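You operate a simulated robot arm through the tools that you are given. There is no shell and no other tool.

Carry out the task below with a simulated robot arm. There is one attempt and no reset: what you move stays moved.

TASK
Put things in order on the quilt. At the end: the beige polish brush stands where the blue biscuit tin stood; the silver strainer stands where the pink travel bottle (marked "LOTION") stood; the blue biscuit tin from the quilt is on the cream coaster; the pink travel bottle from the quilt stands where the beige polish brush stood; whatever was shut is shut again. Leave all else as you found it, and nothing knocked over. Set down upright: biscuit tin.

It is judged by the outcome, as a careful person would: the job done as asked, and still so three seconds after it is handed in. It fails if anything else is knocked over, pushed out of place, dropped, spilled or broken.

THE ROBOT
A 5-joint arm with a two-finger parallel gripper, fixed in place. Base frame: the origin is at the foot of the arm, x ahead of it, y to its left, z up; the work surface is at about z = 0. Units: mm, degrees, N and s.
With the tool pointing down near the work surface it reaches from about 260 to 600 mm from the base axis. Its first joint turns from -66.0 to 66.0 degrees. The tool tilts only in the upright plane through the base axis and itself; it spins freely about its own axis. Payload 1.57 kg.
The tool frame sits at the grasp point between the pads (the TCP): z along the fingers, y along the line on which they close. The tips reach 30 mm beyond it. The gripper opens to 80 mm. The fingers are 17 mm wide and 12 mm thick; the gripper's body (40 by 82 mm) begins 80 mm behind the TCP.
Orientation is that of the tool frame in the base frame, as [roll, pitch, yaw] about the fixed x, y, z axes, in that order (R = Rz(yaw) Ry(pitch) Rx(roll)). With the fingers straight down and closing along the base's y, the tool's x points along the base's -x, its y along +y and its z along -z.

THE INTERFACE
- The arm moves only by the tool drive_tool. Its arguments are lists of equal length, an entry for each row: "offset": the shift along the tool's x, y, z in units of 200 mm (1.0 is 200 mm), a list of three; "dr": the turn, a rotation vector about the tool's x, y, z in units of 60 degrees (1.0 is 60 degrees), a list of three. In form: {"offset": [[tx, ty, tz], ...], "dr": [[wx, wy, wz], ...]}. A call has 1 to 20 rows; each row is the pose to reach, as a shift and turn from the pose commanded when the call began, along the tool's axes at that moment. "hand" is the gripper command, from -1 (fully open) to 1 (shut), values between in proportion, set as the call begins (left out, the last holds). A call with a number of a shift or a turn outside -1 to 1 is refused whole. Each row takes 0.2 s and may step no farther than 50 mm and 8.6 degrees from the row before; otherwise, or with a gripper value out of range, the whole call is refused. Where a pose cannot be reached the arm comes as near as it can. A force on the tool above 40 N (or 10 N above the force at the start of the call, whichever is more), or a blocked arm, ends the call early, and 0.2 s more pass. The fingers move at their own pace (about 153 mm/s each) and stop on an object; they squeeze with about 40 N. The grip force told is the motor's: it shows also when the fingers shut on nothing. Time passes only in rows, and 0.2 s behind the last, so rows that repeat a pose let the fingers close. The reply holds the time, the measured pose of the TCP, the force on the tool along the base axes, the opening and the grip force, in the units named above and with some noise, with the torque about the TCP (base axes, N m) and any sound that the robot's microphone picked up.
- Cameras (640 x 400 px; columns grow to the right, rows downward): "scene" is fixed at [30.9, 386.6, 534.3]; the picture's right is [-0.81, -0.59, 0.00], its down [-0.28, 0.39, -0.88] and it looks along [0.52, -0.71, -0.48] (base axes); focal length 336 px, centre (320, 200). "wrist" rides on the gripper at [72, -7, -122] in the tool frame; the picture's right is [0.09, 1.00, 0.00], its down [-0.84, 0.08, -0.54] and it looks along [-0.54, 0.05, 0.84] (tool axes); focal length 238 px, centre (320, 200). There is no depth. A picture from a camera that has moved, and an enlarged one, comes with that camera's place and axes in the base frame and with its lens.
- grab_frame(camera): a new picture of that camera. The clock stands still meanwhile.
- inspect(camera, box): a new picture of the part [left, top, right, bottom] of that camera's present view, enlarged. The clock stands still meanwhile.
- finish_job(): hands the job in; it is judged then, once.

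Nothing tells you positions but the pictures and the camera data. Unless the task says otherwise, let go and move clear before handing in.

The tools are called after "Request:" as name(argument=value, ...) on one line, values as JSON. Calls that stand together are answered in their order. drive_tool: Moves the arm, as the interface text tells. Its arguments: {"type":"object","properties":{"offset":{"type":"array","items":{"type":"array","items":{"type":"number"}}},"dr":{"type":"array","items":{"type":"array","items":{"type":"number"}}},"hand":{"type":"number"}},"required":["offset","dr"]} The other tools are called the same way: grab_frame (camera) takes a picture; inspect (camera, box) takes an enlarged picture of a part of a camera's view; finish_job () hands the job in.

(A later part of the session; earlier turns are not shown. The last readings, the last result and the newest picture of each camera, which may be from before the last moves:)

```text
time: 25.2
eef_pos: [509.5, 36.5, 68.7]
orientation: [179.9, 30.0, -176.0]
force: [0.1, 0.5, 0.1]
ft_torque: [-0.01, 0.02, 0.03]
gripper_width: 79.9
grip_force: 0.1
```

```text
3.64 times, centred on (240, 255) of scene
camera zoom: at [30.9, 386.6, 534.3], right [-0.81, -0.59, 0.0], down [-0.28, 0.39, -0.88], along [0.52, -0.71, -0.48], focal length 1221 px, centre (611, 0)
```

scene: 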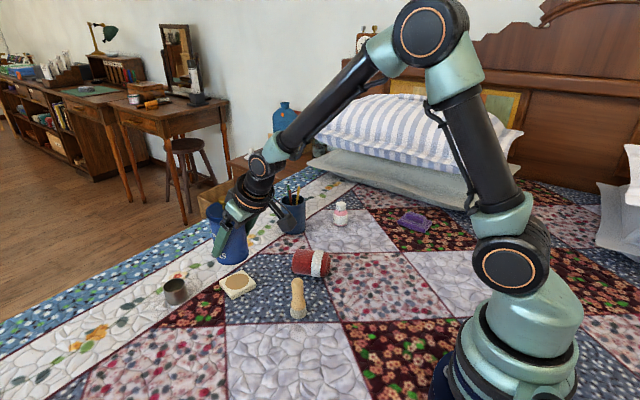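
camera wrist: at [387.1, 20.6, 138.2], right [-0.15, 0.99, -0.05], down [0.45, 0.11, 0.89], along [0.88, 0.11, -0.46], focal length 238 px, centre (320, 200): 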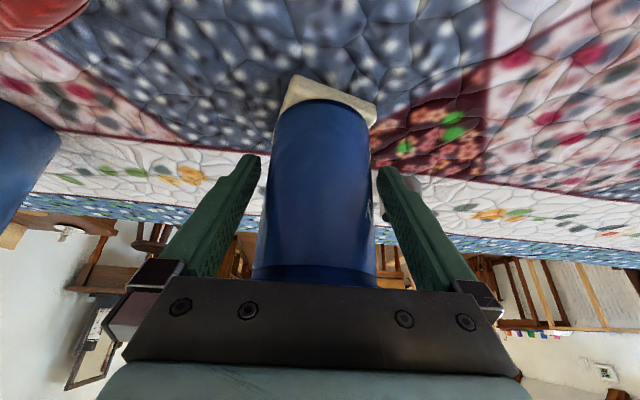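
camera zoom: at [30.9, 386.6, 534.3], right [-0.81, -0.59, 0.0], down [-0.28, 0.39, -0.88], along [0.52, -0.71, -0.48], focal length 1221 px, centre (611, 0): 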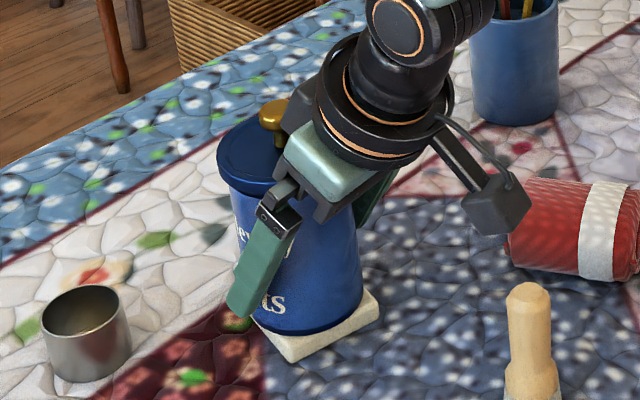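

The tin stands alone on the coaster. I'll back out along the tool axis, clear of the lid and the brush.

Request:
drive_tool(offset=[[0, 0, -0.05], [0, 0, -0.12], [0, 0, -0.22], [0, 0, -0.34], [0, 0, -0.46], [0, 0, -0.6]], dr=[[0, 0, 0], [0, 0, 0], [0, 0, 0], [0, 0, 0], [0, 0, 0], [0, 0, 0]])

Request:
grab_frame(camera="wrist")

Request:
grab_frame(camera="scene")

```text
time: 26.6
eef_pos: [449.1, 31.1, 173.4]
orientation: [-179.9, 30.0, -176.1]
force: [0.8, -0.2, 0.0]
ft_torque: [-0.02, 0.01, 0.0]
gripper_width: 79.9
grip_force: 0.2
```

```text
taken
camera wrist: at [326.8, 15.8, 243.2], right [-0.15, 0.99, -0.05], down [0.45, 0.11, 0.89], along [0.88, 0.11, -0.46], focal length 238 px, centre (320, 200)
```

wrist: 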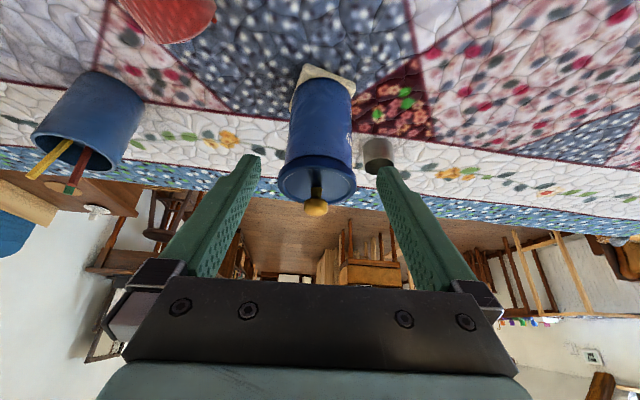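

```text
taken
```

scene: 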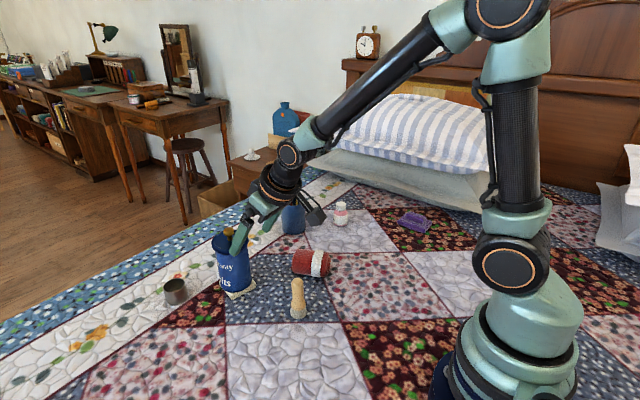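

The tin stands upright on the coaster with its lid on. Next is the brush: I'll straighten the tool and move above it for a close look.

Request:
drive_tool(offset=[[0.06, -0.01, -0.08], [0.14, -0.022, -0.17], [0.22, -0.035, -0.26], [0.29, -0.045, -0.33], [0.3147, -0.0505, -0.355]], dr=[[0, 0.1, 0], [0, 0.2, 0], [0, 0.3, 0], [0, 0.4, 0], [0, 0.5, 0]])

Request:
grab_frame(camera="wrist")

Request:
inspect(camera="scene", box=[195, 215, 335, 335])

```text
time: 27.8
eef_pos: [358.9, 14.8, 202.8]
orientation: [180.0, -0.1, -176.0]
force: [0.6, -0.4, 0.5]
ft_torque: [0.04, 0.05, -0.01]
gripper_width: 80.2
grip_force: 0.1
```

```text
taken
camera wrist: at [289.5, 2.7, 325.2], right [-0.16, 0.99, 0.0], down [0.83, 0.14, 0.54], along [0.53, 0.09, -0.84], focal length 238 px, centre (320, 200)
```

wrist: 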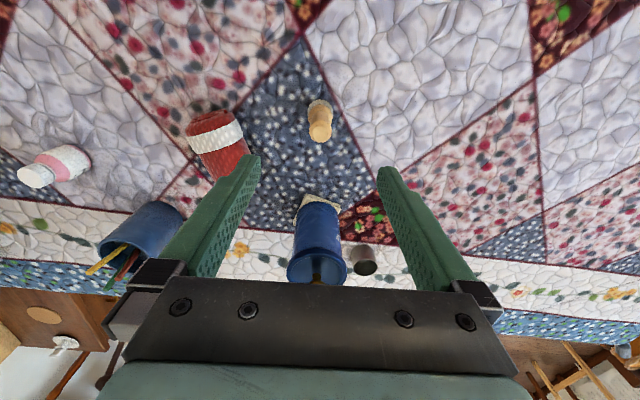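

```text
3.33 times, centred on (265, 275) of scene
camera zoom: at [30.8, 386.6, 534.3], right [-0.81, -0.59, 0.0], down [-0.28, 0.39, -0.88], along [0.52, -0.71, -0.48], focal length 1119 px, centre (503, -50)
```

zoom: 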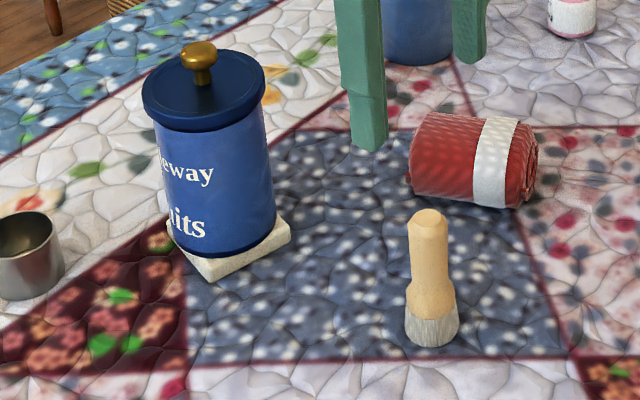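

The tin sits squarely on the coaster. I'll zoom in on the brush to centre the gripper on its handle.

Request:
inspect(camera="wrist", box=[272, 80, 368, 170])

```text
4.44 times, centred on (320, 125) of wrist
camera zoom: at [289.5, 2.7, 325.2], right [-0.16, 0.99, 0.0], down [0.83, 0.14, 0.54], along [0.53, 0.09, -0.84], focal length 1059 px, centre (320, 533)
```

zoom: 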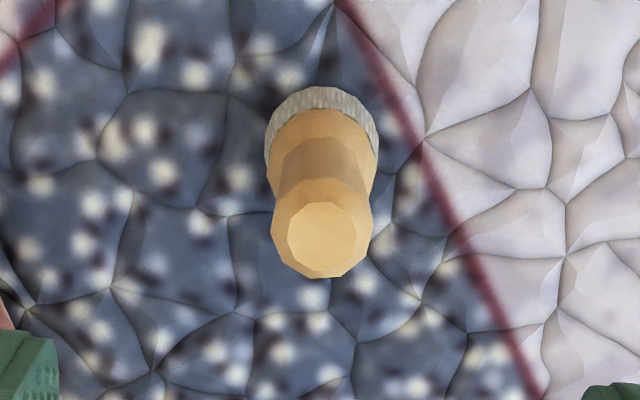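

The brush axis is at about (361, 15), with a handle 22 mm wide and about 93 mm tall. I'll descend so the fingertips stay above the flared ferrule, then grip.

Request:
drive_tool(offset=[[-0.005, 0, 0.15], [-0.005, 0, 0.3], [-0.005, 0, 0.45], [-0.005, 0, 0.56], [-0.005, 0, 0.645]], dr=[[0, 0, 0], [0, 0, 0], [0, 0, 0], [0, 0, 0], [0, 0, 0]])

Request:
grab_frame(camera="wrist")

Request:
inspect(camera="scene", box=[240, 230, 360, 330])

```text
time: 29.0
eef_pos: [360.8, 14.8, 73.8]
orientation: [-180.0, 0.0, -176.0]
force: [0.0, 0.2, 0.2]
ft_torque: [0.02, 0.0, -0.03]
gripper_width: 80.1
grip_force: 0.1
```

```text
taken
camera wrist: at [290.1, 3.3, 195.8], right [-0.16, 0.99, 0.0], down [0.83, 0.14, 0.54], along [0.54, 0.09, -0.84], focal length 238 px, centre (320, 200)
```

wrist: 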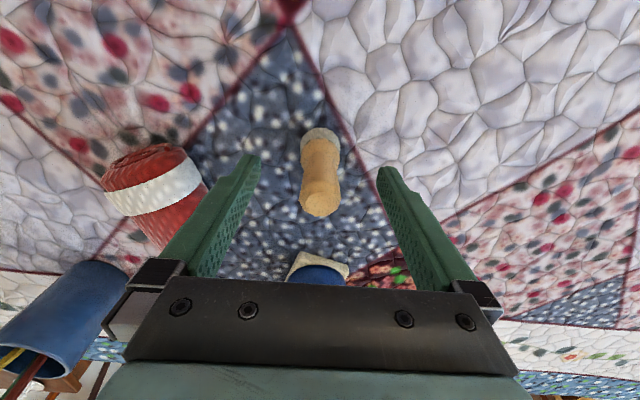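

```text
4.00 times, centred on (300, 280) of scene
camera zoom: at [30.8, 386.6, 534.3], right [-0.81, -0.59, 0.0], down [-0.28, 0.39, -0.88], along [0.52, -0.71, -0.48], focal length 1343 px, centre (400, -120)
```

zoom: 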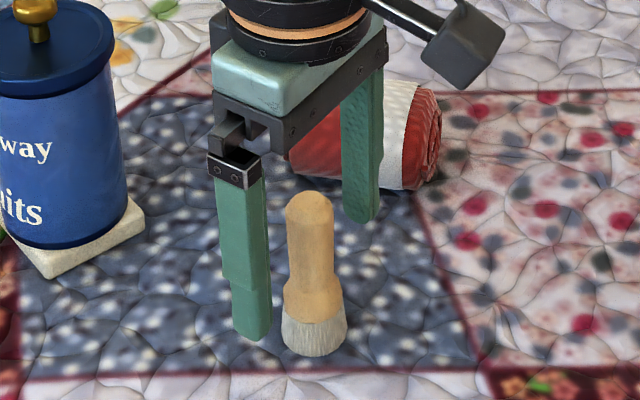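

The fingers are centred around the handle. I'll close partway first, then fully.

Request:
drive_tool(offset=[[0, 0, 0], [0, 0, 0]], dr=[[0, 0, 0], [0, 0, 0]], hand=0.2)

Request:
drive_tool(offset=[[0, 0, 0], [0, 0, 0], [0, 0, 0]], dr=[[0, 0, 0], [0, 0, 0], [0, 0, 0]], hand=1)

Request:
inspect(camera="scene", box=[240, 230, 360, 330])

Request:
inspect(camera="wrist", box=[240, 100, 400, 240])

```text
time: 29.6
eef_pos: [362.0, 15.9, 74.9]
orientation: [-179.9, 0.0, -176.1]
force: [1.0, -0.2, 0.5]
ft_torque: [0.03, 0.0, -0.01]
gripper_width: 32.1
grip_force: 0.1
```

```text
time: 30.4
eef_pos: [359.8, 15.2, 73.7]
orientation: [-180.0, -0.1, -176.0]
force: [-0.2, -0.6, 0.8]
ft_torque: [0.0, -0.02, 0.0]
gripper_width: 22.1
grip_force: 35.3
```

```text
4.00 times, centred on (300, 280) of scene
camera zoom: at [30.9, 386.6, 534.3], right [-0.81, -0.59, 0.0], down [-0.28, 0.39, -0.88], along [0.52, -0.71, -0.48], focal length 1343 px, centre (400, -120)
```

zoom: 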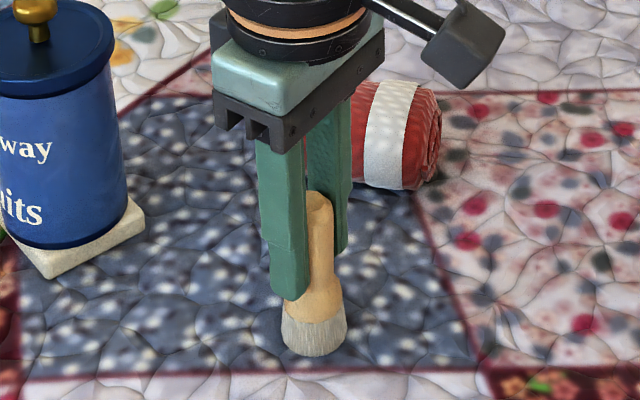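

```text
2.86 times, centred on (320, 170) of wrist
camera zoom: at [290.2, 3.3, 196.1], right [-0.16, 0.99, 0.0], down [0.83, 0.14, 0.54], along [0.54, 0.09, -0.84], focal length 681 px, centre (320, 286)
```

zoom: 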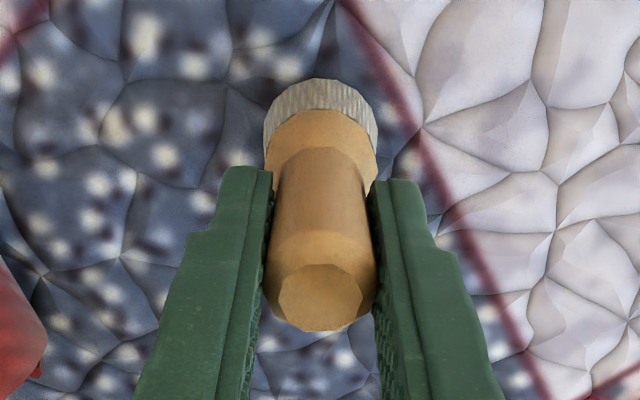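

The brush is gripped at 22 mm. I'll lift it 100 mm and carry it to the tin's old spot at (339, -285).

Request:
drive_tool(offset=[[0, 0, -0.03], [0, 0, -0.13], [0, 0, -0.26], [0, 0, -0.4], [0, 0, -0.5]], dr=[[0, 0, 0], [0, 0, 0], [0, 0, 0], [0, 0, 0], [0, 0, 0]])

Request:
drive_tool(offset=[[0.0154, -0.1063, 0], [0.0308, -0.2126, 0], [0.0462, -0.3189, 0], [0.0616, -0.4252, 0], [0.077, -0.5315, 0], [0.0924, -0.6379, 0], [0.1078, -0.7442, 0]], dr=[[0, 0, 0], [0, 0, 0], [0, 0, 0], [0, 0, 0], [0, 0, 0], [0, 0, 0], [0, 0, 0]])

Request:
drive_tool(offset=[[0.0154, -0.1063, 0], [0.0308, -0.2126, 0], [0.0462, -0.3189, 0], [0.0616, -0.4252, 0], [0.077, -0.5315, 0], [0.0924, -0.6379, 0], [0.1078, -0.7442, 0]], dr=[[0, 0, 0], [0, 0, 0], [0, 0, 0], [0, 0, 0], [0, 0, 0], [0, 0, 0], [0, 0, 0]])

Request:
grab_frame(camera="wrist")

Request:
grab_frame(camera="scene")

```text
time: 31.6
eef_pos: [359.1, 15.1, 173.9]
orientation: [-179.9, 0.0, -176.0]
force: [0.6, 0.3, 0.2]
ft_torque: [0.04, 0.03, 0.01]
gripper_width: 21.7
grip_force: 35.0
```

```text
time: 33.2
eef_pos: [351.0, -133.7, 173.3]
orientation: [180.0, 0.0, -176.0]
force: [0.4, -0.9, -1.7]
ft_torque: [-0.01, -0.04, 0.0]
gripper_width: 21.7
grip_force: 34.9
```

```text
time: 34.8
eef_pos: [337.8, -285.8, 173.9]
orientation: [179.9, 0.1, -176.0]
force: [-0.5, 0.3, -0.6]
ft_torque: [-0.01, 0.03, -0.01]
gripper_width: 21.0
grip_force: 34.7
```

```text
taken
camera wrist: at [267.9, -296.8, 295.5], right [-0.16, 0.99, 0.0], down [0.83, 0.14, 0.54], along [0.53, 0.09, -0.84], focal length 238 px, centre (320, 200)
```

wrist: 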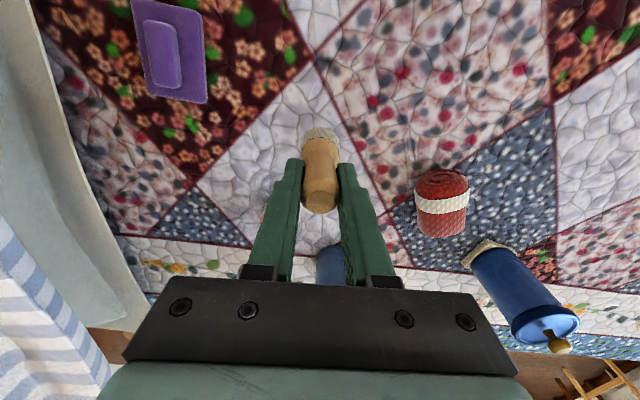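

```text
taken
```

scene: 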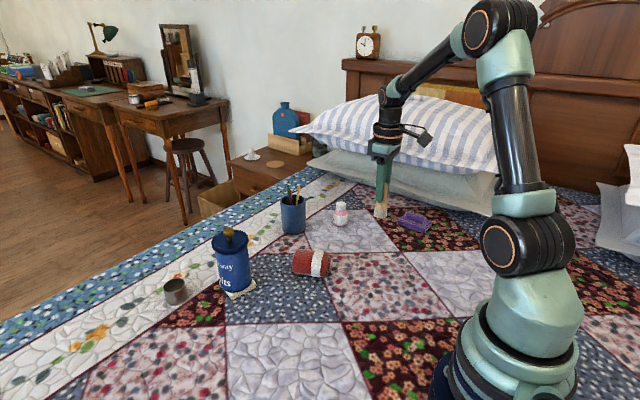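

The brush is above the tin's old spot, but the opening has drifted from 22.1 to 21.0 mm. I'll check whether the brush is slipping in the grip.

Request:
inspect(camera="wrist", box=[240, 100, 400, 240])

Request:
inspect(camera="scene", box=[340, 130, 430, 240])

```text
2.86 times, centred on (320, 170) of wrist
camera zoom: at [267.9, -296.8, 295.5], right [-0.16, 0.99, 0.0], down [0.83, 0.14, 0.54], along [0.53, 0.09, -0.84], focal length 681 px, centre (320, 286)
```

zoom: 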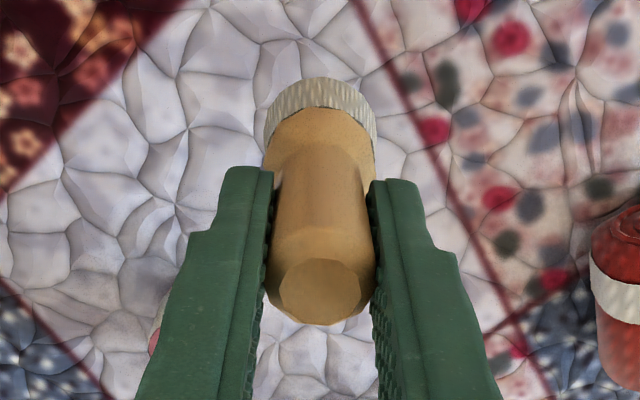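

```text
3.64 times, centred on (385, 185) of scene
camera zoom: at [30.8, 386.6, 534.3], right [-0.81, -0.59, 0.0], down [-0.28, 0.39, -0.88], along [0.52, -0.71, -0.48], focal length 1221 px, centre (84, 254)
```

zoom: 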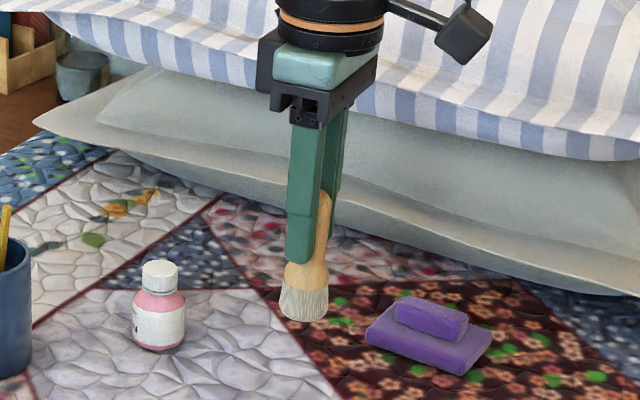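

The brush has slipped down only about 1.5 mm and is still straight. I'll lower it now, stopping just above the quilt.

Request:
drive_tool(offset=[[0, 0, 0.1], [0, 0, 0.2], [0, 0, 0.3], [0, 0, 0.39], [0, 0, 0.44], [0, 0, 0.46]], dr=[[0, 0, 0], [0, 0, 0], [0, 0, 0], [0, 0, 0], [0, 0, 0], [0, 0, 0]])

Request:
inspect(camera="scene", box=[330, 170, 430, 270])

Request:
inspect(camera="wrist", box=[240, 100, 400, 240])

```text
time: 36.2
eef_pos: [338.7, -284.9, 81.9]
orientation: [180.0, -0.1, -176.0]
force: [0.5, 0.3, -0.7]
ft_torque: [-0.01, 0.02, 0.0]
gripper_width: 21.3
grip_force: 34.0
```

```text
4.00 times, centred on (380, 220) of scene
camera zoom: at [30.9, 386.6, 534.3], right [-0.81, -0.59, 0.0], down [-0.28, 0.39, -0.88], along [0.52, -0.71, -0.48], focal length 1343 px, centre (80, 120)
```

zoom: 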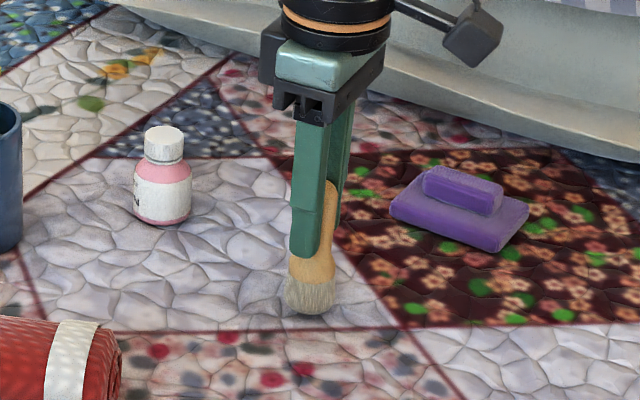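

```text
2.86 times, centred on (320, 170) of wrist
camera zoom: at [268.1, -296.4, 203.5], right [-0.16, 0.99, 0.0], down [0.83, 0.14, 0.54], along [0.53, 0.09, -0.84], focal length 681 px, centre (320, 286)
```

zoom: 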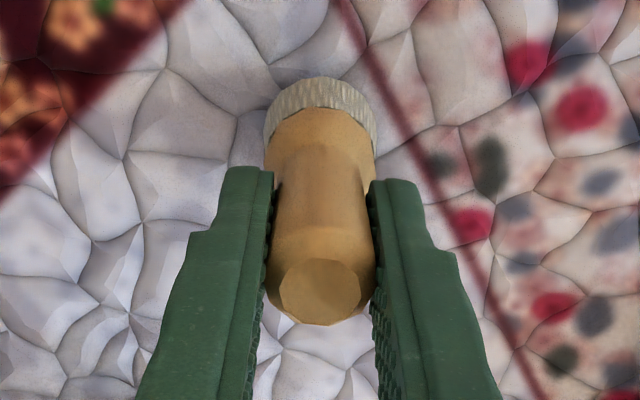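

The brush is a few millimetres above the quilt at the right spot. I'll lower it gently in small steps.

Request:
drive_tool(offset=[[0, 0, 0.0075], [0, 0, 0.015], [0, 0, 0.0225]], dr=[[0, 0, 0], [0, 0, 0], [0, 0, 0]])

Request:
drive_tool(offset=[[0, 0, 0.005], [0, 0, 0.0075]], dr=[[0, 0, 0], [0, 0, 0]])

```text
time: 37.0
eef_pos: [338.4, -284.3, 77.0]
orientation: [-180.0, -0.1, -176.0]
force: [0.7, 0.1, 0.5]
ft_torque: [0.02, 0.05, -0.02]
gripper_width: 21.3
grip_force: 35.1
```

```text
time: 37.6
eef_pos: [337.9, -284.4, 78.2]
orientation: [180.0, 0.0, -176.0]
force: [-4.4, 3.1, 15.3]
ft_torque: [0.22, 0.38, 0.02]
gripper_width: 21.5
grip_force: 34.7
```

The bristles have touched down (15 N). I'll relieve the press by about 1.2 mm and check.

Request:
drive_tool(offset=[[0, 0, -0.006], [0, 0, -0.006]], dr=[[0, 0, 0], [0, 0, 0]])

Request:
inspect(camera="scene", box=[330, 170, 430, 270])

Request:
inspect(camera="wrist", box=[240, 100, 400, 240])

```text
time: 38.2
eef_pos: [338.3, -283.2, 77.1]
orientation: [-180.0, 0.0, -176.1]
force: [0.1, -0.5, 0.5]
ft_torque: [-0.02, -0.06, 0.02]
gripper_width: 21.4
grip_force: 34.4
```

```text
4.00 times, centred on (380, 220) of scene
camera zoom: at [30.9, 386.6, 534.3], right [-0.81, -0.59, 0.0], down [-0.28, 0.39, -0.88], along [0.52, -0.71, -0.48], focal length 1343 px, centre (80, 120)
```

zoom: 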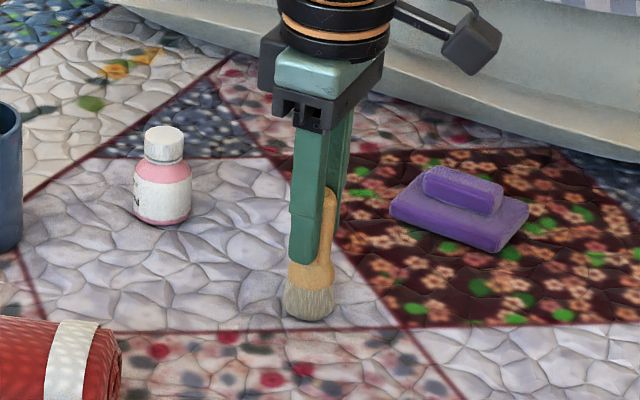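

```text
2.86 times, centred on (320, 170) of wrist
camera zoom: at [268.2, -296.3, 198.5], right [-0.16, 0.99, 0.0], down [0.83, 0.14, 0.54], along [0.54, 0.09, -0.84], focal length 681 px, centre (320, 286)
```

zoom: 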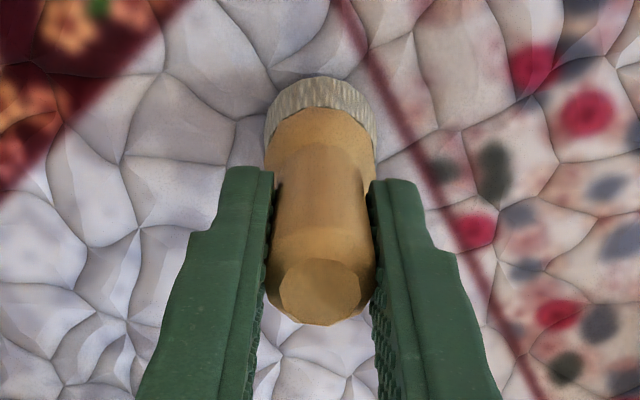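

The load is near zero with the bristles at the surface, so I'll release the brush, first partway and then fully.

Request:
drive_tool(offset=[[0, 0, 0], [0, 0, 0]], dr=[[0, 0, 0], [0, 0, 0]], hand=0.2)

Request:
inspect(camera="scene", box=[330, 170, 430, 270])

Request:
inspect(camera="wrist", box=[240, 100, 400, 240])

```text
time: 38.8
eef_pos: [339.6, -283.8, 75.5]
orientation: [-179.9, -0.1, -176.0]
force: [0.4, -0.2, -0.1]
ft_torque: [-0.01, -0.01, -0.04]
gripper_width: 32.0
grip_force: 0.0
```

```text
4.00 times, centred on (380, 220) of scene
camera zoom: at [30.9, 386.6, 534.3], right [-0.81, -0.59, 0.0], down [-0.28, 0.39, -0.88], along [0.52, -0.71, -0.48], focal length 1343 px, centre (80, 120)
```

zoom: 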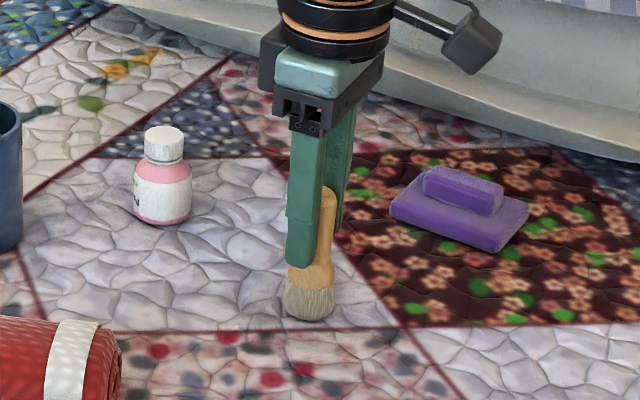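

```text
2.86 times, centred on (320, 170) of wrist
camera zoom: at [268.1, -296.3, 198.8], right [-0.16, 0.99, 0.0], down [0.83, 0.14, 0.54], along [0.53, 0.09, -0.84], focal length 681 px, centre (320, 286)
```

zoom: 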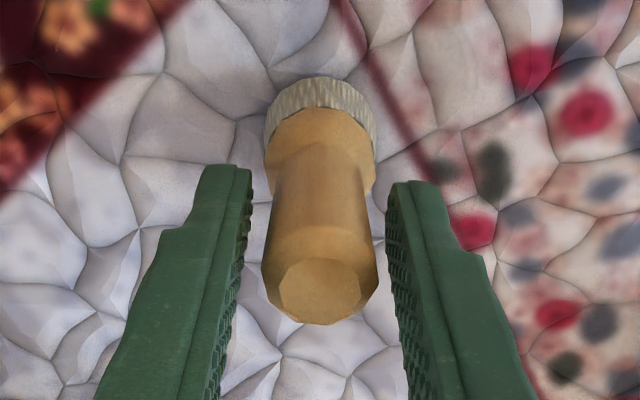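

The brush stands freely and upright on the tin's old spot. I'll open fully and rise straight up.

Request:
drive_tool(offset=[[0, 0, 0], [0, 0, -0.08], [0, 0, -0.22], [0, 0, -0.42], [0, 0, -0.62]], dr=[[0, 0, 0], [0, 0, 0], [0, 0, 0], [0, 0, 0], [0, 0, 0]], hand=-1)

Request:
grab_frame(camera="scene")

Request:
grab_frame(camera="wrist")

```text
time: 40.0
eef_pos: [337.3, -285.6, 202.6]
orientation: [180.0, 0.1, -176.0]
force: [0.6, -0.1, -0.3]
ft_torque: [-0.02, 0.02, -0.06]
gripper_width: 80.0
grip_force: 0.0
```

```text
taken
```

scene: 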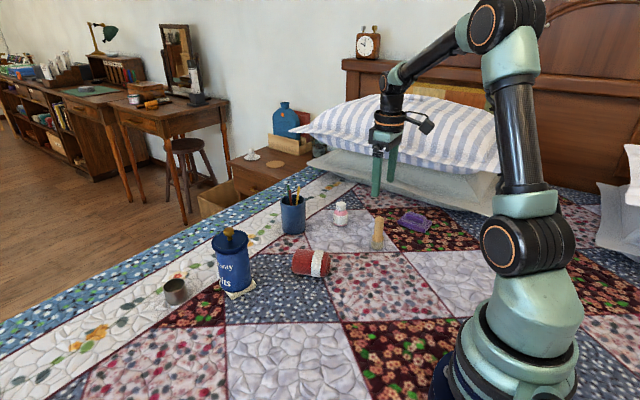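

```text
taken
camera wrist: at [267.8, -297.5, 322.6], right [-0.16, 0.99, 0.0], down [0.83, 0.14, 0.54], along [0.53, 0.09, -0.84], focal length 238 px, centre (320, 200)
```

wrist: 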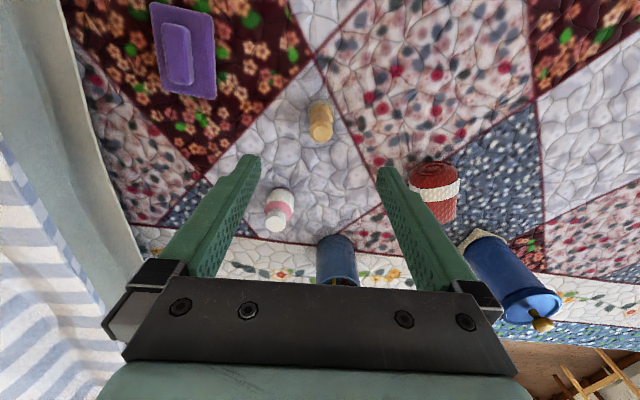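

The brush stands alone on the tin's old place. Next is the bottle: I'll move above it and look closely.

Request:
drive_tool(offset=[[-0.16, -0.055, 0], [-0.32, -0.11, 0], [-0.48, -0.166, 0], [-0.641, -0.221, 0]], dr=[[0, 0, 0], [0, 0, 0], [0, 0, 0], [0, 0, 0]])

Request:
grab_frame(camera="wrist")

Request:
inspect(camera="wrist", box=[256, 80, 384, 180])

```text
time: 41.0
eef_pos: [469.2, -319.9, 201.0]
orientation: [179.9, -0.1, -176.0]
force: [0.2, -0.3, -0.4]
ft_torque: [0.0, 0.04, 0.0]
gripper_width: 79.8
grip_force: 0.0
```

```text
taken
camera wrist: at [399.1, -331.9, 322.3], right [-0.16, 0.99, 0.0], down [0.83, 0.14, 0.54], along [0.53, 0.09, -0.84], focal length 238 px, centre (320, 200)
```

wrist: 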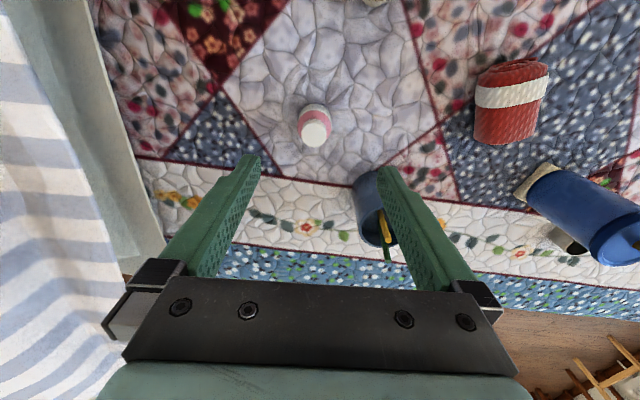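

```text
4.00 times, centred on (320, 130) of wrist
camera zoom: at [399.1, -331.9, 322.3], right [-0.16, 0.99, 0.0], down [0.83, 0.14, 0.54], along [0.53, 0.09, -0.84], focal length 953 px, centre (320, 480)
```

zoom: 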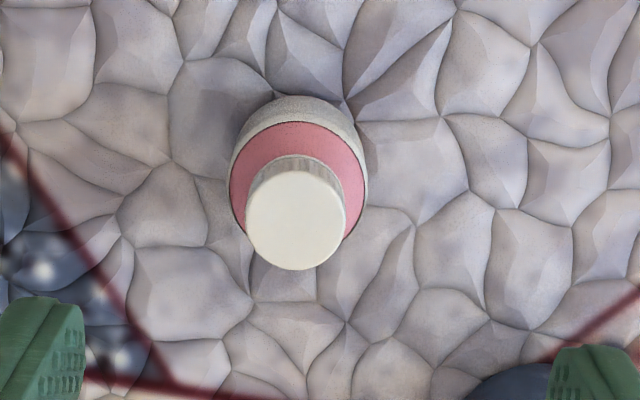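

The bottle's axis is at (480.7, -324.8), with a body about 42 mm wide. I'll align above it at a lower height and check before straddling.

Request:
drive_tool(offset=[[-0.053, -0.0279, 0.1], [-0.053, -0.0279, 0.25], [-0.053, -0.0279, 0.4], [-0.053, -0.0279, 0.46]], dr=[[0, 0, 0], [0, 0, 0], [0, 0, 0], [0, 0, 0]])

Request:
grab_frame(camera="wrist")

Request:
inspect(camera="wrist", box=[240, 90, 400, 210])

```text
time: 42.0
eef_pos: [481.9, -324.6, 107.8]
orientation: [-180.0, -0.1, -176.0]
force: [-0.4, -0.4, 0.1]
ft_torque: [-0.02, -0.01, 0.03]
gripper_width: 80.1
grip_force: 0.2
```

```text
taken
camera wrist: at [410.8, -336.1, 230.5], right [-0.16, 0.99, 0.0], down [0.83, 0.14, 0.54], along [0.53, 0.09, -0.84], focal length 238 px, centre (320, 200)
```

wrist: 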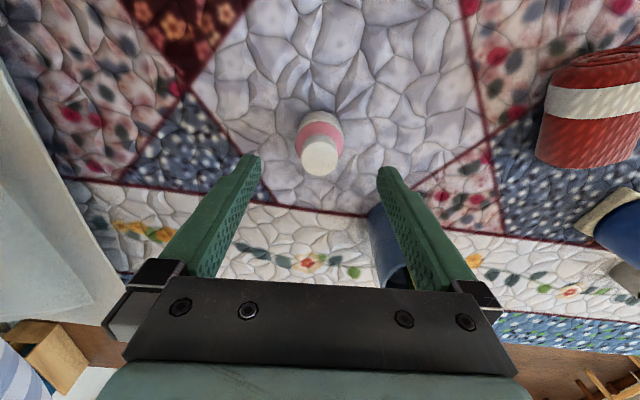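

```text
3.33 times, centred on (320, 150) of wrist
camera zoom: at [410.8, -336.1, 230.5], right [-0.16, 0.99, 0.0], down [0.83, 0.14, 0.54], along [0.53, 0.09, -0.84], focal length 794 px, centre (320, 367)
```

zoom: 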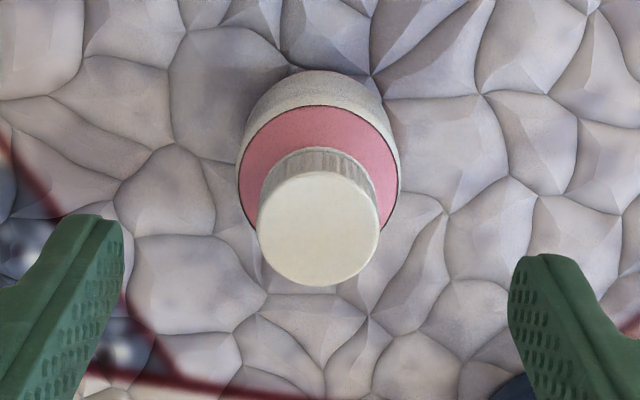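

It is aligned within 1 mm. I'll descend around the bottle with the fingertips about 8 mm above the quilt.

Request:
drive_tool(offset=[[0, 0, 0.1], [0, 0, 0.2], [0, 0, 0.3], [0, 0, 0.355]], dr=[[0, 0, 0], [0, 0, 0], [0, 0, 0], [0, 0, 0]])

Request:
inspect(camera="scene", box=[280, 140, 430, 260])

Request:
grab_frame(camera="wrist")

```text
time: 43.0
eef_pos: [479.5, -324.2, 36.7]
orientation: [-180.0, -0.1, -176.1]
force: [-0.5, 0.8, 0.0]
ft_torque: [0.0, 0.0, -0.01]
gripper_width: 79.8
grip_force: 0.1
```

```text
3.33 times, centred on (355, 200) of scene
camera zoom: at [30.9, 386.6, 534.3], right [-0.81, -0.59, 0.0], down [-0.28, 0.39, -0.88], along [0.52, -0.71, -0.48], focal length 1119 px, centre (203, 200)
```

zoom: 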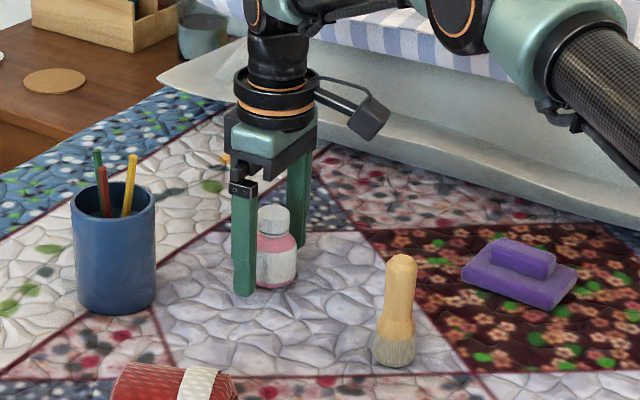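

```text
taken
camera wrist: at [410.2, -336.2, 159.2], right [-0.16, 0.99, 0.0], down [0.83, 0.14, 0.54], along [0.54, 0.09, -0.84], focal length 238 px, centre (320, 200)
```

wrist: 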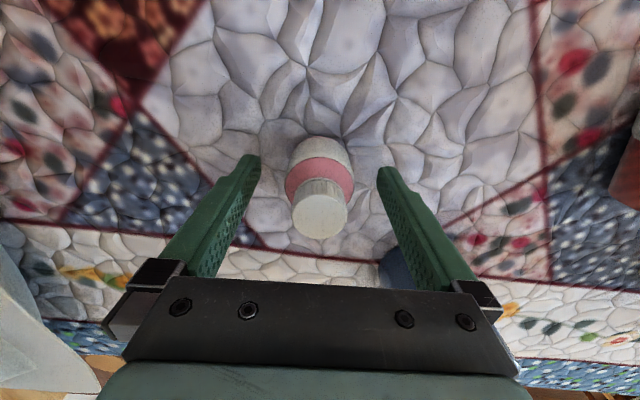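

The fingers straddle the bottle cleanly. I'll close partway, then grip.

Request:
drive_tool(offset=[[0, 0, 0], [0, 0, 0]], dr=[[0, 0, 0], [0, 0, 0]], hand=-0.2)

Request:
drive_tool(offset=[[0, 0, 0], [0, 0, 0], [0, 0, 0]], dr=[[0, 0, 0], [0, 0, 0], [0, 0, 0]], hand=1)

Request:
inspect(camera="wrist", box=[240, 100, 400, 260])

Request:
inspect(camera="scene", box=[280, 140, 430, 260])

```text
time: 43.6
eef_pos: [482.9, -324.3, 37.7]
orientation: [180.0, 0.0, -176.0]
force: [0.1, -0.4, 0.2]
ft_torque: [0.03, -0.02, -0.01]
gripper_width: 48.4
grip_force: 0.1
```

```text
time: 44.4
eef_pos: [480.1, -325.2, 37.3]
orientation: [180.0, 0.0, -176.0]
force: [-0.3, 0.2, 0.0]
ft_torque: [-0.03, -0.05, 0.03]
gripper_width: 40.4
grip_force: 40.1
```

```text
2.50 times, centred on (320, 180) of wrist
camera zoom: at [410.2, -336.2, 159.3], right [-0.16, 0.99, 0.0], down [0.83, 0.14, 0.54], along [0.53, 0.09, -0.84], focal length 596 px, centre (320, 250)
```

zoom: 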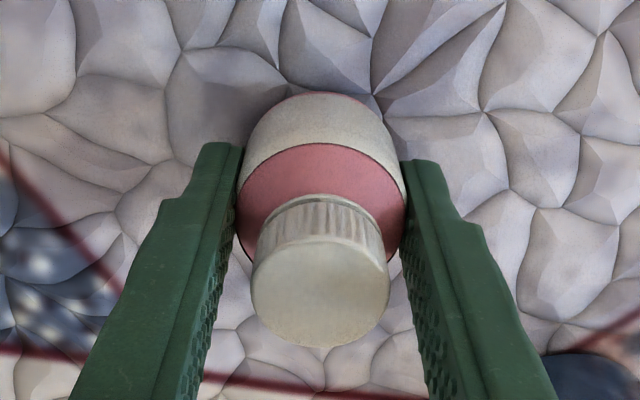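

```text
3.33 times, centred on (355, 200) of scene
camera zoom: at [30.9, 386.6, 534.3], right [-0.81, -0.59, 0.0], down [-0.28, 0.39, -0.88], along [0.52, -0.71, -0.48], focal length 1119 px, centre (203, 200)
```

zoom: 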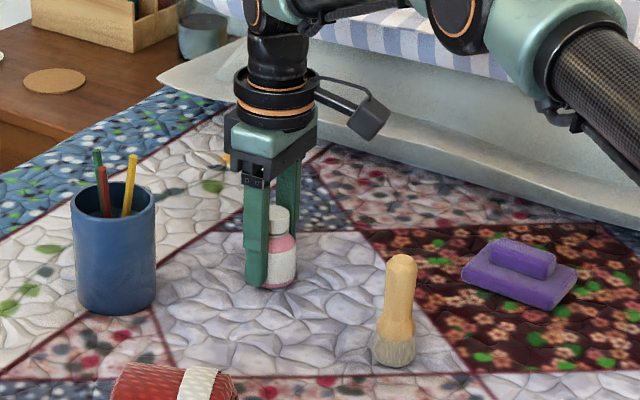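

The bottle is gripped at 40.4 mm. I'll lift it 120 mm and carry it over the towel roll to the brush's old spot at (361, 15).

Request:
drive_tool(offset=[[0, 0, -0.03], [0, 0, -0.13], [0, 0, -0.26], [0, 0, -0.4], [0, 0, -0.52], [0, 0, -0.6]], dr=[[0, 0, 0], [0, 0, 0], [0, 0, 0], [0, 0, 0], [0, 0, 0], [0, 0, 0]])

Request:
drive_tool(offset=[[0.02975, 0.10854, 0], [0.0595, 0.21708, 0], [0.08925, 0.32561, 0], [0.119, 0.43415, 0], [0.14875, 0.54269, 0], [0.1785, 0.65123, 0], [0.20825, 0.75976, 0], [0.238, 0.8683, 0]], dr=[[0, 0, 0], [0, 0, 0], [0, 0, 0], [0, 0, 0], [0, 0, 0], [0, 0, 0], [0, 0, 0], [0, 0, 0]])

Request:
drive_tool(offset=[[0.02975, 0.10854, 0], [0.0595, 0.21708, 0], [0.08925, 0.32561, 0], [0.119, 0.43415, 0], [0.14875, 0.54269, 0], [0.1785, 0.65123, 0], [0.20825, 0.75976, 0], [0.238, 0.8683, 0]], dr=[[0, 0, 0], [0, 0, 0], [0, 0, 0], [0, 0, 0], [0, 0, 0], [0, 0, 0], [0, 0, 0], [0, 0, 0]])

Request:
grab_frame(camera="wrist")

Request:
grab_frame(camera="scene")

```text
time: 45.8
eef_pos: [481.8, -325.6, 157.6]
orientation: [-180.0, 0.0, -176.0]
force: [-0.5, 0.1, -1.3]
ft_torque: [0.01, -0.03, 0.01]
gripper_width: 40.2
grip_force: 40.5
```

```text
time: 47.6
eef_pos: [422.0, -153.6, 156.6]
orientation: [179.9, 0.0, -175.9]
force: [0.0, -0.7, 0.2]
ft_torque: [0.01, 0.02, 0.01]
gripper_width: 40.6
grip_force: 39.8
```

```text
time: 49.4
eef_pos: [362.5, 15.0, 159.1]
orientation: [180.0, 0.0, -176.0]
force: [0.2, 0.1, -0.4]
ft_torque: [-0.02, 0.01, -0.04]
gripper_width: 40.3
grip_force: 39.8
```

```text
taken
camera wrist: at [290.7, 3.5, 280.1], right [-0.16, 0.99, 0.0], down [0.83, 0.14, 0.54], along [0.53, 0.09, -0.84], focal length 238 px, centre (320, 200)
```

wrist: 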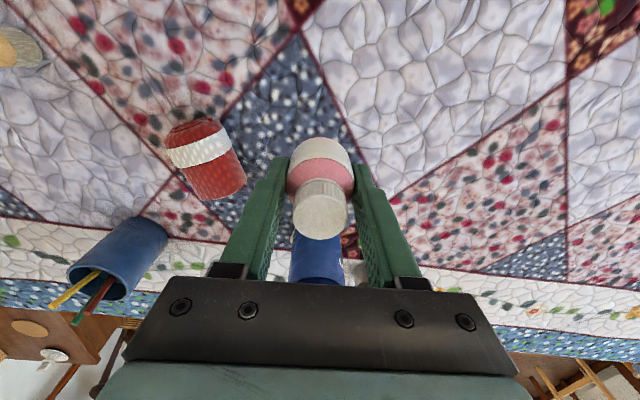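

```text
taken
```

scene: 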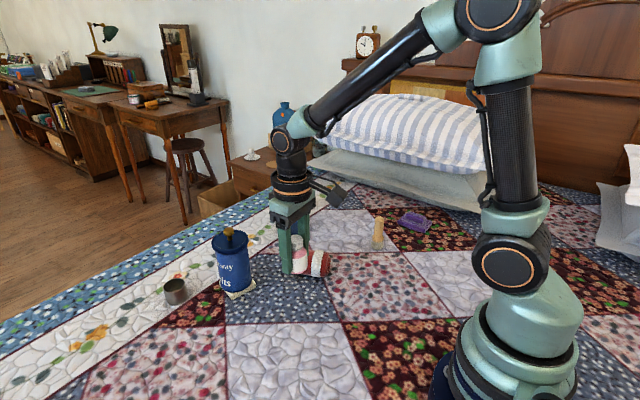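

The bottle is above the brush's old spot. I'll lower it to just above the quilt.

Request:
drive_tool(offset=[[0, 0, 0.12], [0, 0, 0.25], [0, 0, 0.38], [0, 0, 0.49], [0, 0, 0.55], [0, 0, 0.58]], dr=[[0, 0, 0], [0, 0, 0], [0, 0, 0], [0, 0, 0], [0, 0, 0], [0, 0, 0]])

Request:
drive_tool(offset=[[0, 0, 0.005], [0, 0, 0.01]], dr=[[0, 0, 0], [0, 0, 0]])

Request:
inspect(camera="scene", box=[240, 220, 360, 330])

```text
time: 50.8
eef_pos: [362.2, 15.2, 41.8]
orientation: [-180.0, 0.0, -175.9]
force: [-0.1, 0.2, -0.7]
ft_torque: [0.01, -0.05, 0.0]
gripper_width: 40.5
grip_force: 39.8
```

```text
time: 51.4
eef_pos: [361.0, 14.1, 39.5]
orientation: [-179.9, 0.0, -176.1]
force: [-0.6, 0.2, -1.5]
ft_torque: [0.01, 0.0, -0.04]
gripper_width: 40.4
grip_force: 39.7
```

```text
3.64 times, centred on (300, 275) of scene
camera zoom: at [30.9, 386.6, 534.3], right [-0.81, -0.59, 0.0], down [-0.28, 0.39, -0.88], along [0.52, -0.71, -0.48], focal length 1221 px, centre (393, -73)
```

zoom: 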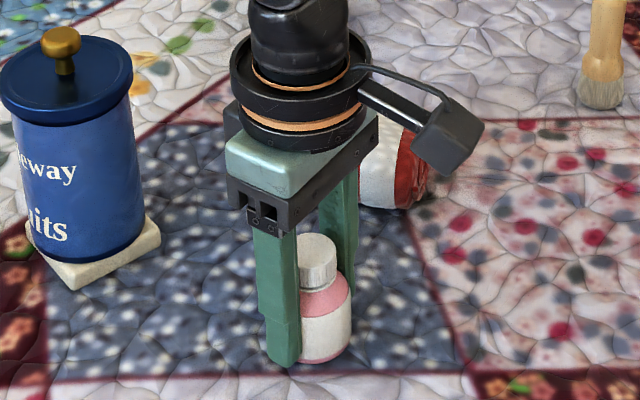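

No contact yet; I'll continue in 1 mm steps.

Request:
drive_tool(offset=[[0, 0, 0.005], [0, 0, 0.0075]], dr=[[0, 0, 0], [0, 0, 0]])

```text
time: 52.0
eef_pos: [361.5, 14.4, 37.9]
orientation: [180.0, 0.0, -176.0]
force: [-0.3, -0.5, -1.2]
ft_torque: [0.03, 0.0, 0.0]
gripper_width: 40.5
grip_force: 40.0
```

Request:
drive_tool(offset=[[0, 0, 0.004], [0, 0, 0.006]], dr=[[0, 0, 0], [0, 0, 0]])

```text
time: 52.6
eef_pos: [361.3, 14.6, 36.7]
orientation: [179.9, 0.0, -176.0]
force: [-0.9, 1.2, 2.1]
ft_torque: [0.07, 0.04, 0.02]
gripper_width: 40.2
grip_force: 40.2
```

The bottle has made light contact with the quilt (about 2 N). Releasing it, partway and then fully.

Request:
drive_tool(offset=[[0, 0, 0], [0, 0, 0]], dr=[[0, 0, 0], [0, 0, 0]], hand=-0.3)

Request:
inspect(camera="scene", box=[240, 220, 360, 330])

Request:
inspect(camera="wrist", box=[240, 100, 400, 260])

```text
time: 53.2
eef_pos: [361.4, 16.6, 37.1]
orientation: [-180.0, 0.1, -176.0]
force: [-0.1, -0.3, -0.7]
ft_torque: [0.01, -0.01, 0.01]
gripper_width: 52.1
grip_force: 0.0
```

```text
3.64 times, centred on (300, 275) of scene
camera zoom: at [30.9, 386.6, 534.3], right [-0.81, -0.59, 0.0], down [-0.28, 0.39, -0.88], along [0.52, -0.71, -0.48], focal length 1221 px, centre (393, -73)
```

zoom: 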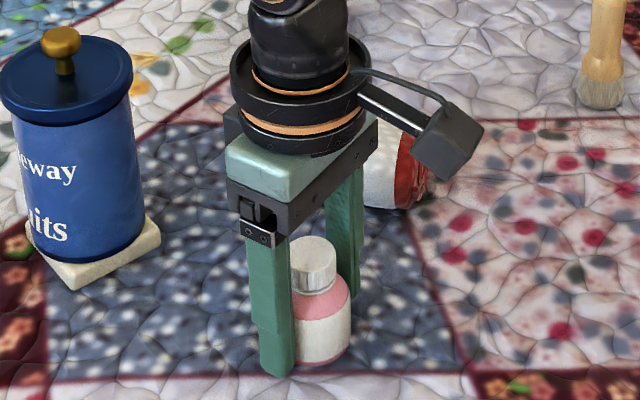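

```text
2.50 times, centred on (320, 180) of wrist
camera zoom: at [290.9, 3.3, 159.1], right [-0.16, 0.99, 0.0], down [0.83, 0.14, 0.54], along [0.53, 0.09, -0.84], focal length 596 px, centre (320, 250)
```

zoom: 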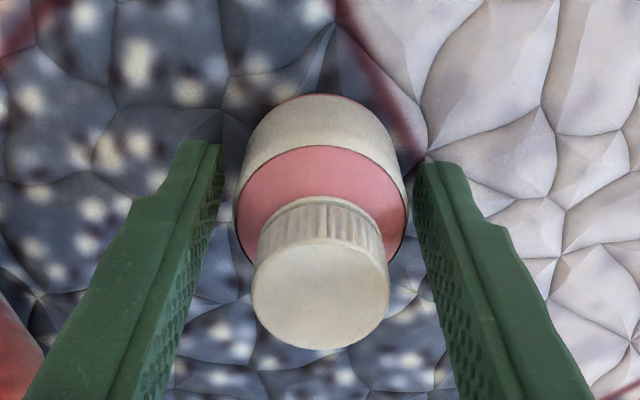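

The bottle stands upright where the brush was. I'll open fully, rise well clear, and move to look at the strainer.

Request:
drive_tool(offset=[[0, 0, 0], [0, 0, -0.08], [0, 0, -0.25], [0, 0, -0.48], [0, 0, -0.71], [0, 0, -0.915]], dr=[[0, 0, 0], [0, 0, 0], [0, 0, 0], [0, 0, 0], [0, 0, 0], [0, 0, 0]], hand=-1)

Request:
drive_tool(offset=[[-0.166, 0.0934, 0], [-0.332, 0.1868, 0], [-0.498, 0.28, 0], [-0.664, 0.3736, 0], [-0.83, 0.467, 0]], dr=[[0, 0, -0.03], [0, 0, -0.06], [0, 0, -0.09], [0, 0, -0.12], [0, 0, -0.148]])

Request:
grab_frame(camera="wrist")

Request:
grab_frame(camera="scene")

```text
time: 54.6
eef_pos: [361.3, 14.5, 220.1]
orientation: [180.0, 0.0, -176.0]
force: [1.1, 0.1, -0.7]
ft_torque: [0.0, -0.02, -0.01]
gripper_width: 79.9
grip_force: 0.0
```

```text
time: 55.8
eef_pos: [520.0, 120.1, 218.6]
orientation: [-180.0, -0.1, -167.1]
force: [0.6, -0.8, -0.5]
ft_torque: [0.01, 0.01, 0.02]
gripper_width: 80.1
grip_force: 0.1
```

```text
taken
camera wrist: at [452.4, 97.8, 341.2], right [-0.31, 0.95, 0.0], down [0.8, 0.26, 0.54], along [0.51, 0.17, -0.84], focal length 238 px, centre (320, 200)
```

wrist: 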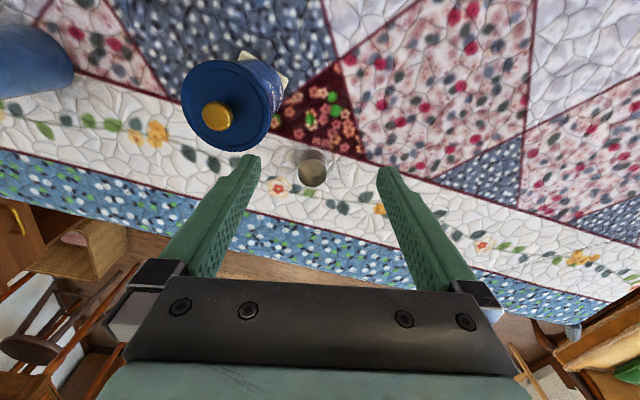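

```text
taken
```

scene: 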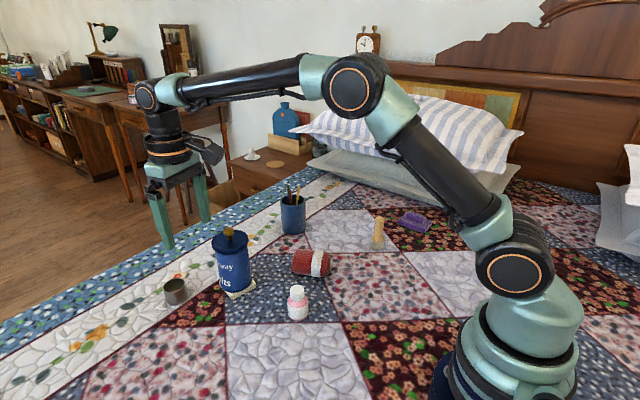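

The bottle now stands where the brush was, and the strainer is below and ahead of the gripper. I'll zoom in on it.

Request:
inspect(camera="wrist", box=[270, 130, 366, 200])

Request:
inspect(camera="scene", box=[140, 215, 320, 330])

```text
5.71 times, centred on (318, 165) of wrist
camera zoom: at [452.4, 97.8, 341.2], right [-0.31, 0.95, 0.0], down [0.8, 0.26, 0.54], along [0.51, 0.17, -0.84], focal length 1362 px, centre (331, 400)
```

zoom: 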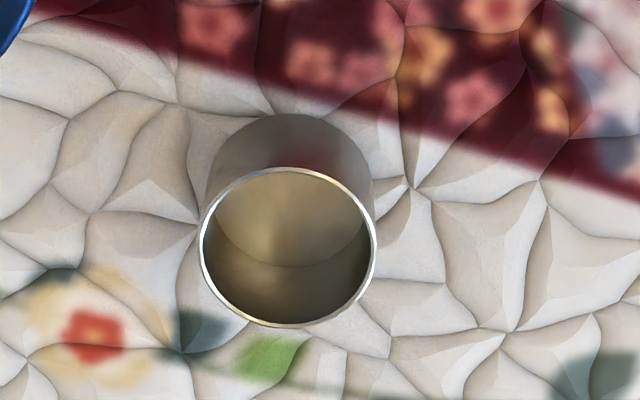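

```text
3.48 times, centred on (230, 272) of scene
camera zoom: at [30.8, 386.6, 534.3], right [-0.81, -0.59, 0.0], down [-0.28, 0.39, -0.88], along [0.52, -0.71, -0.48], focal length 1168 px, centre (633, -52)
```

zoom: 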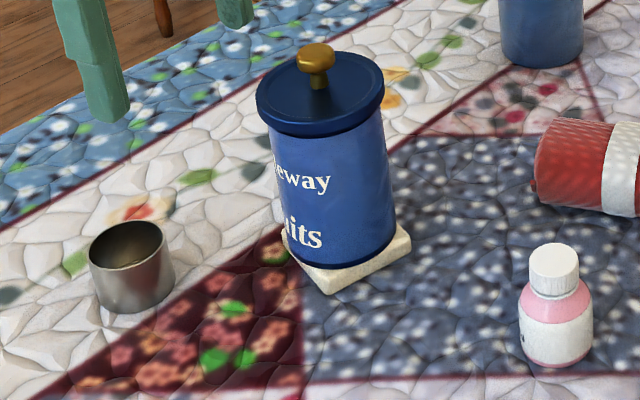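

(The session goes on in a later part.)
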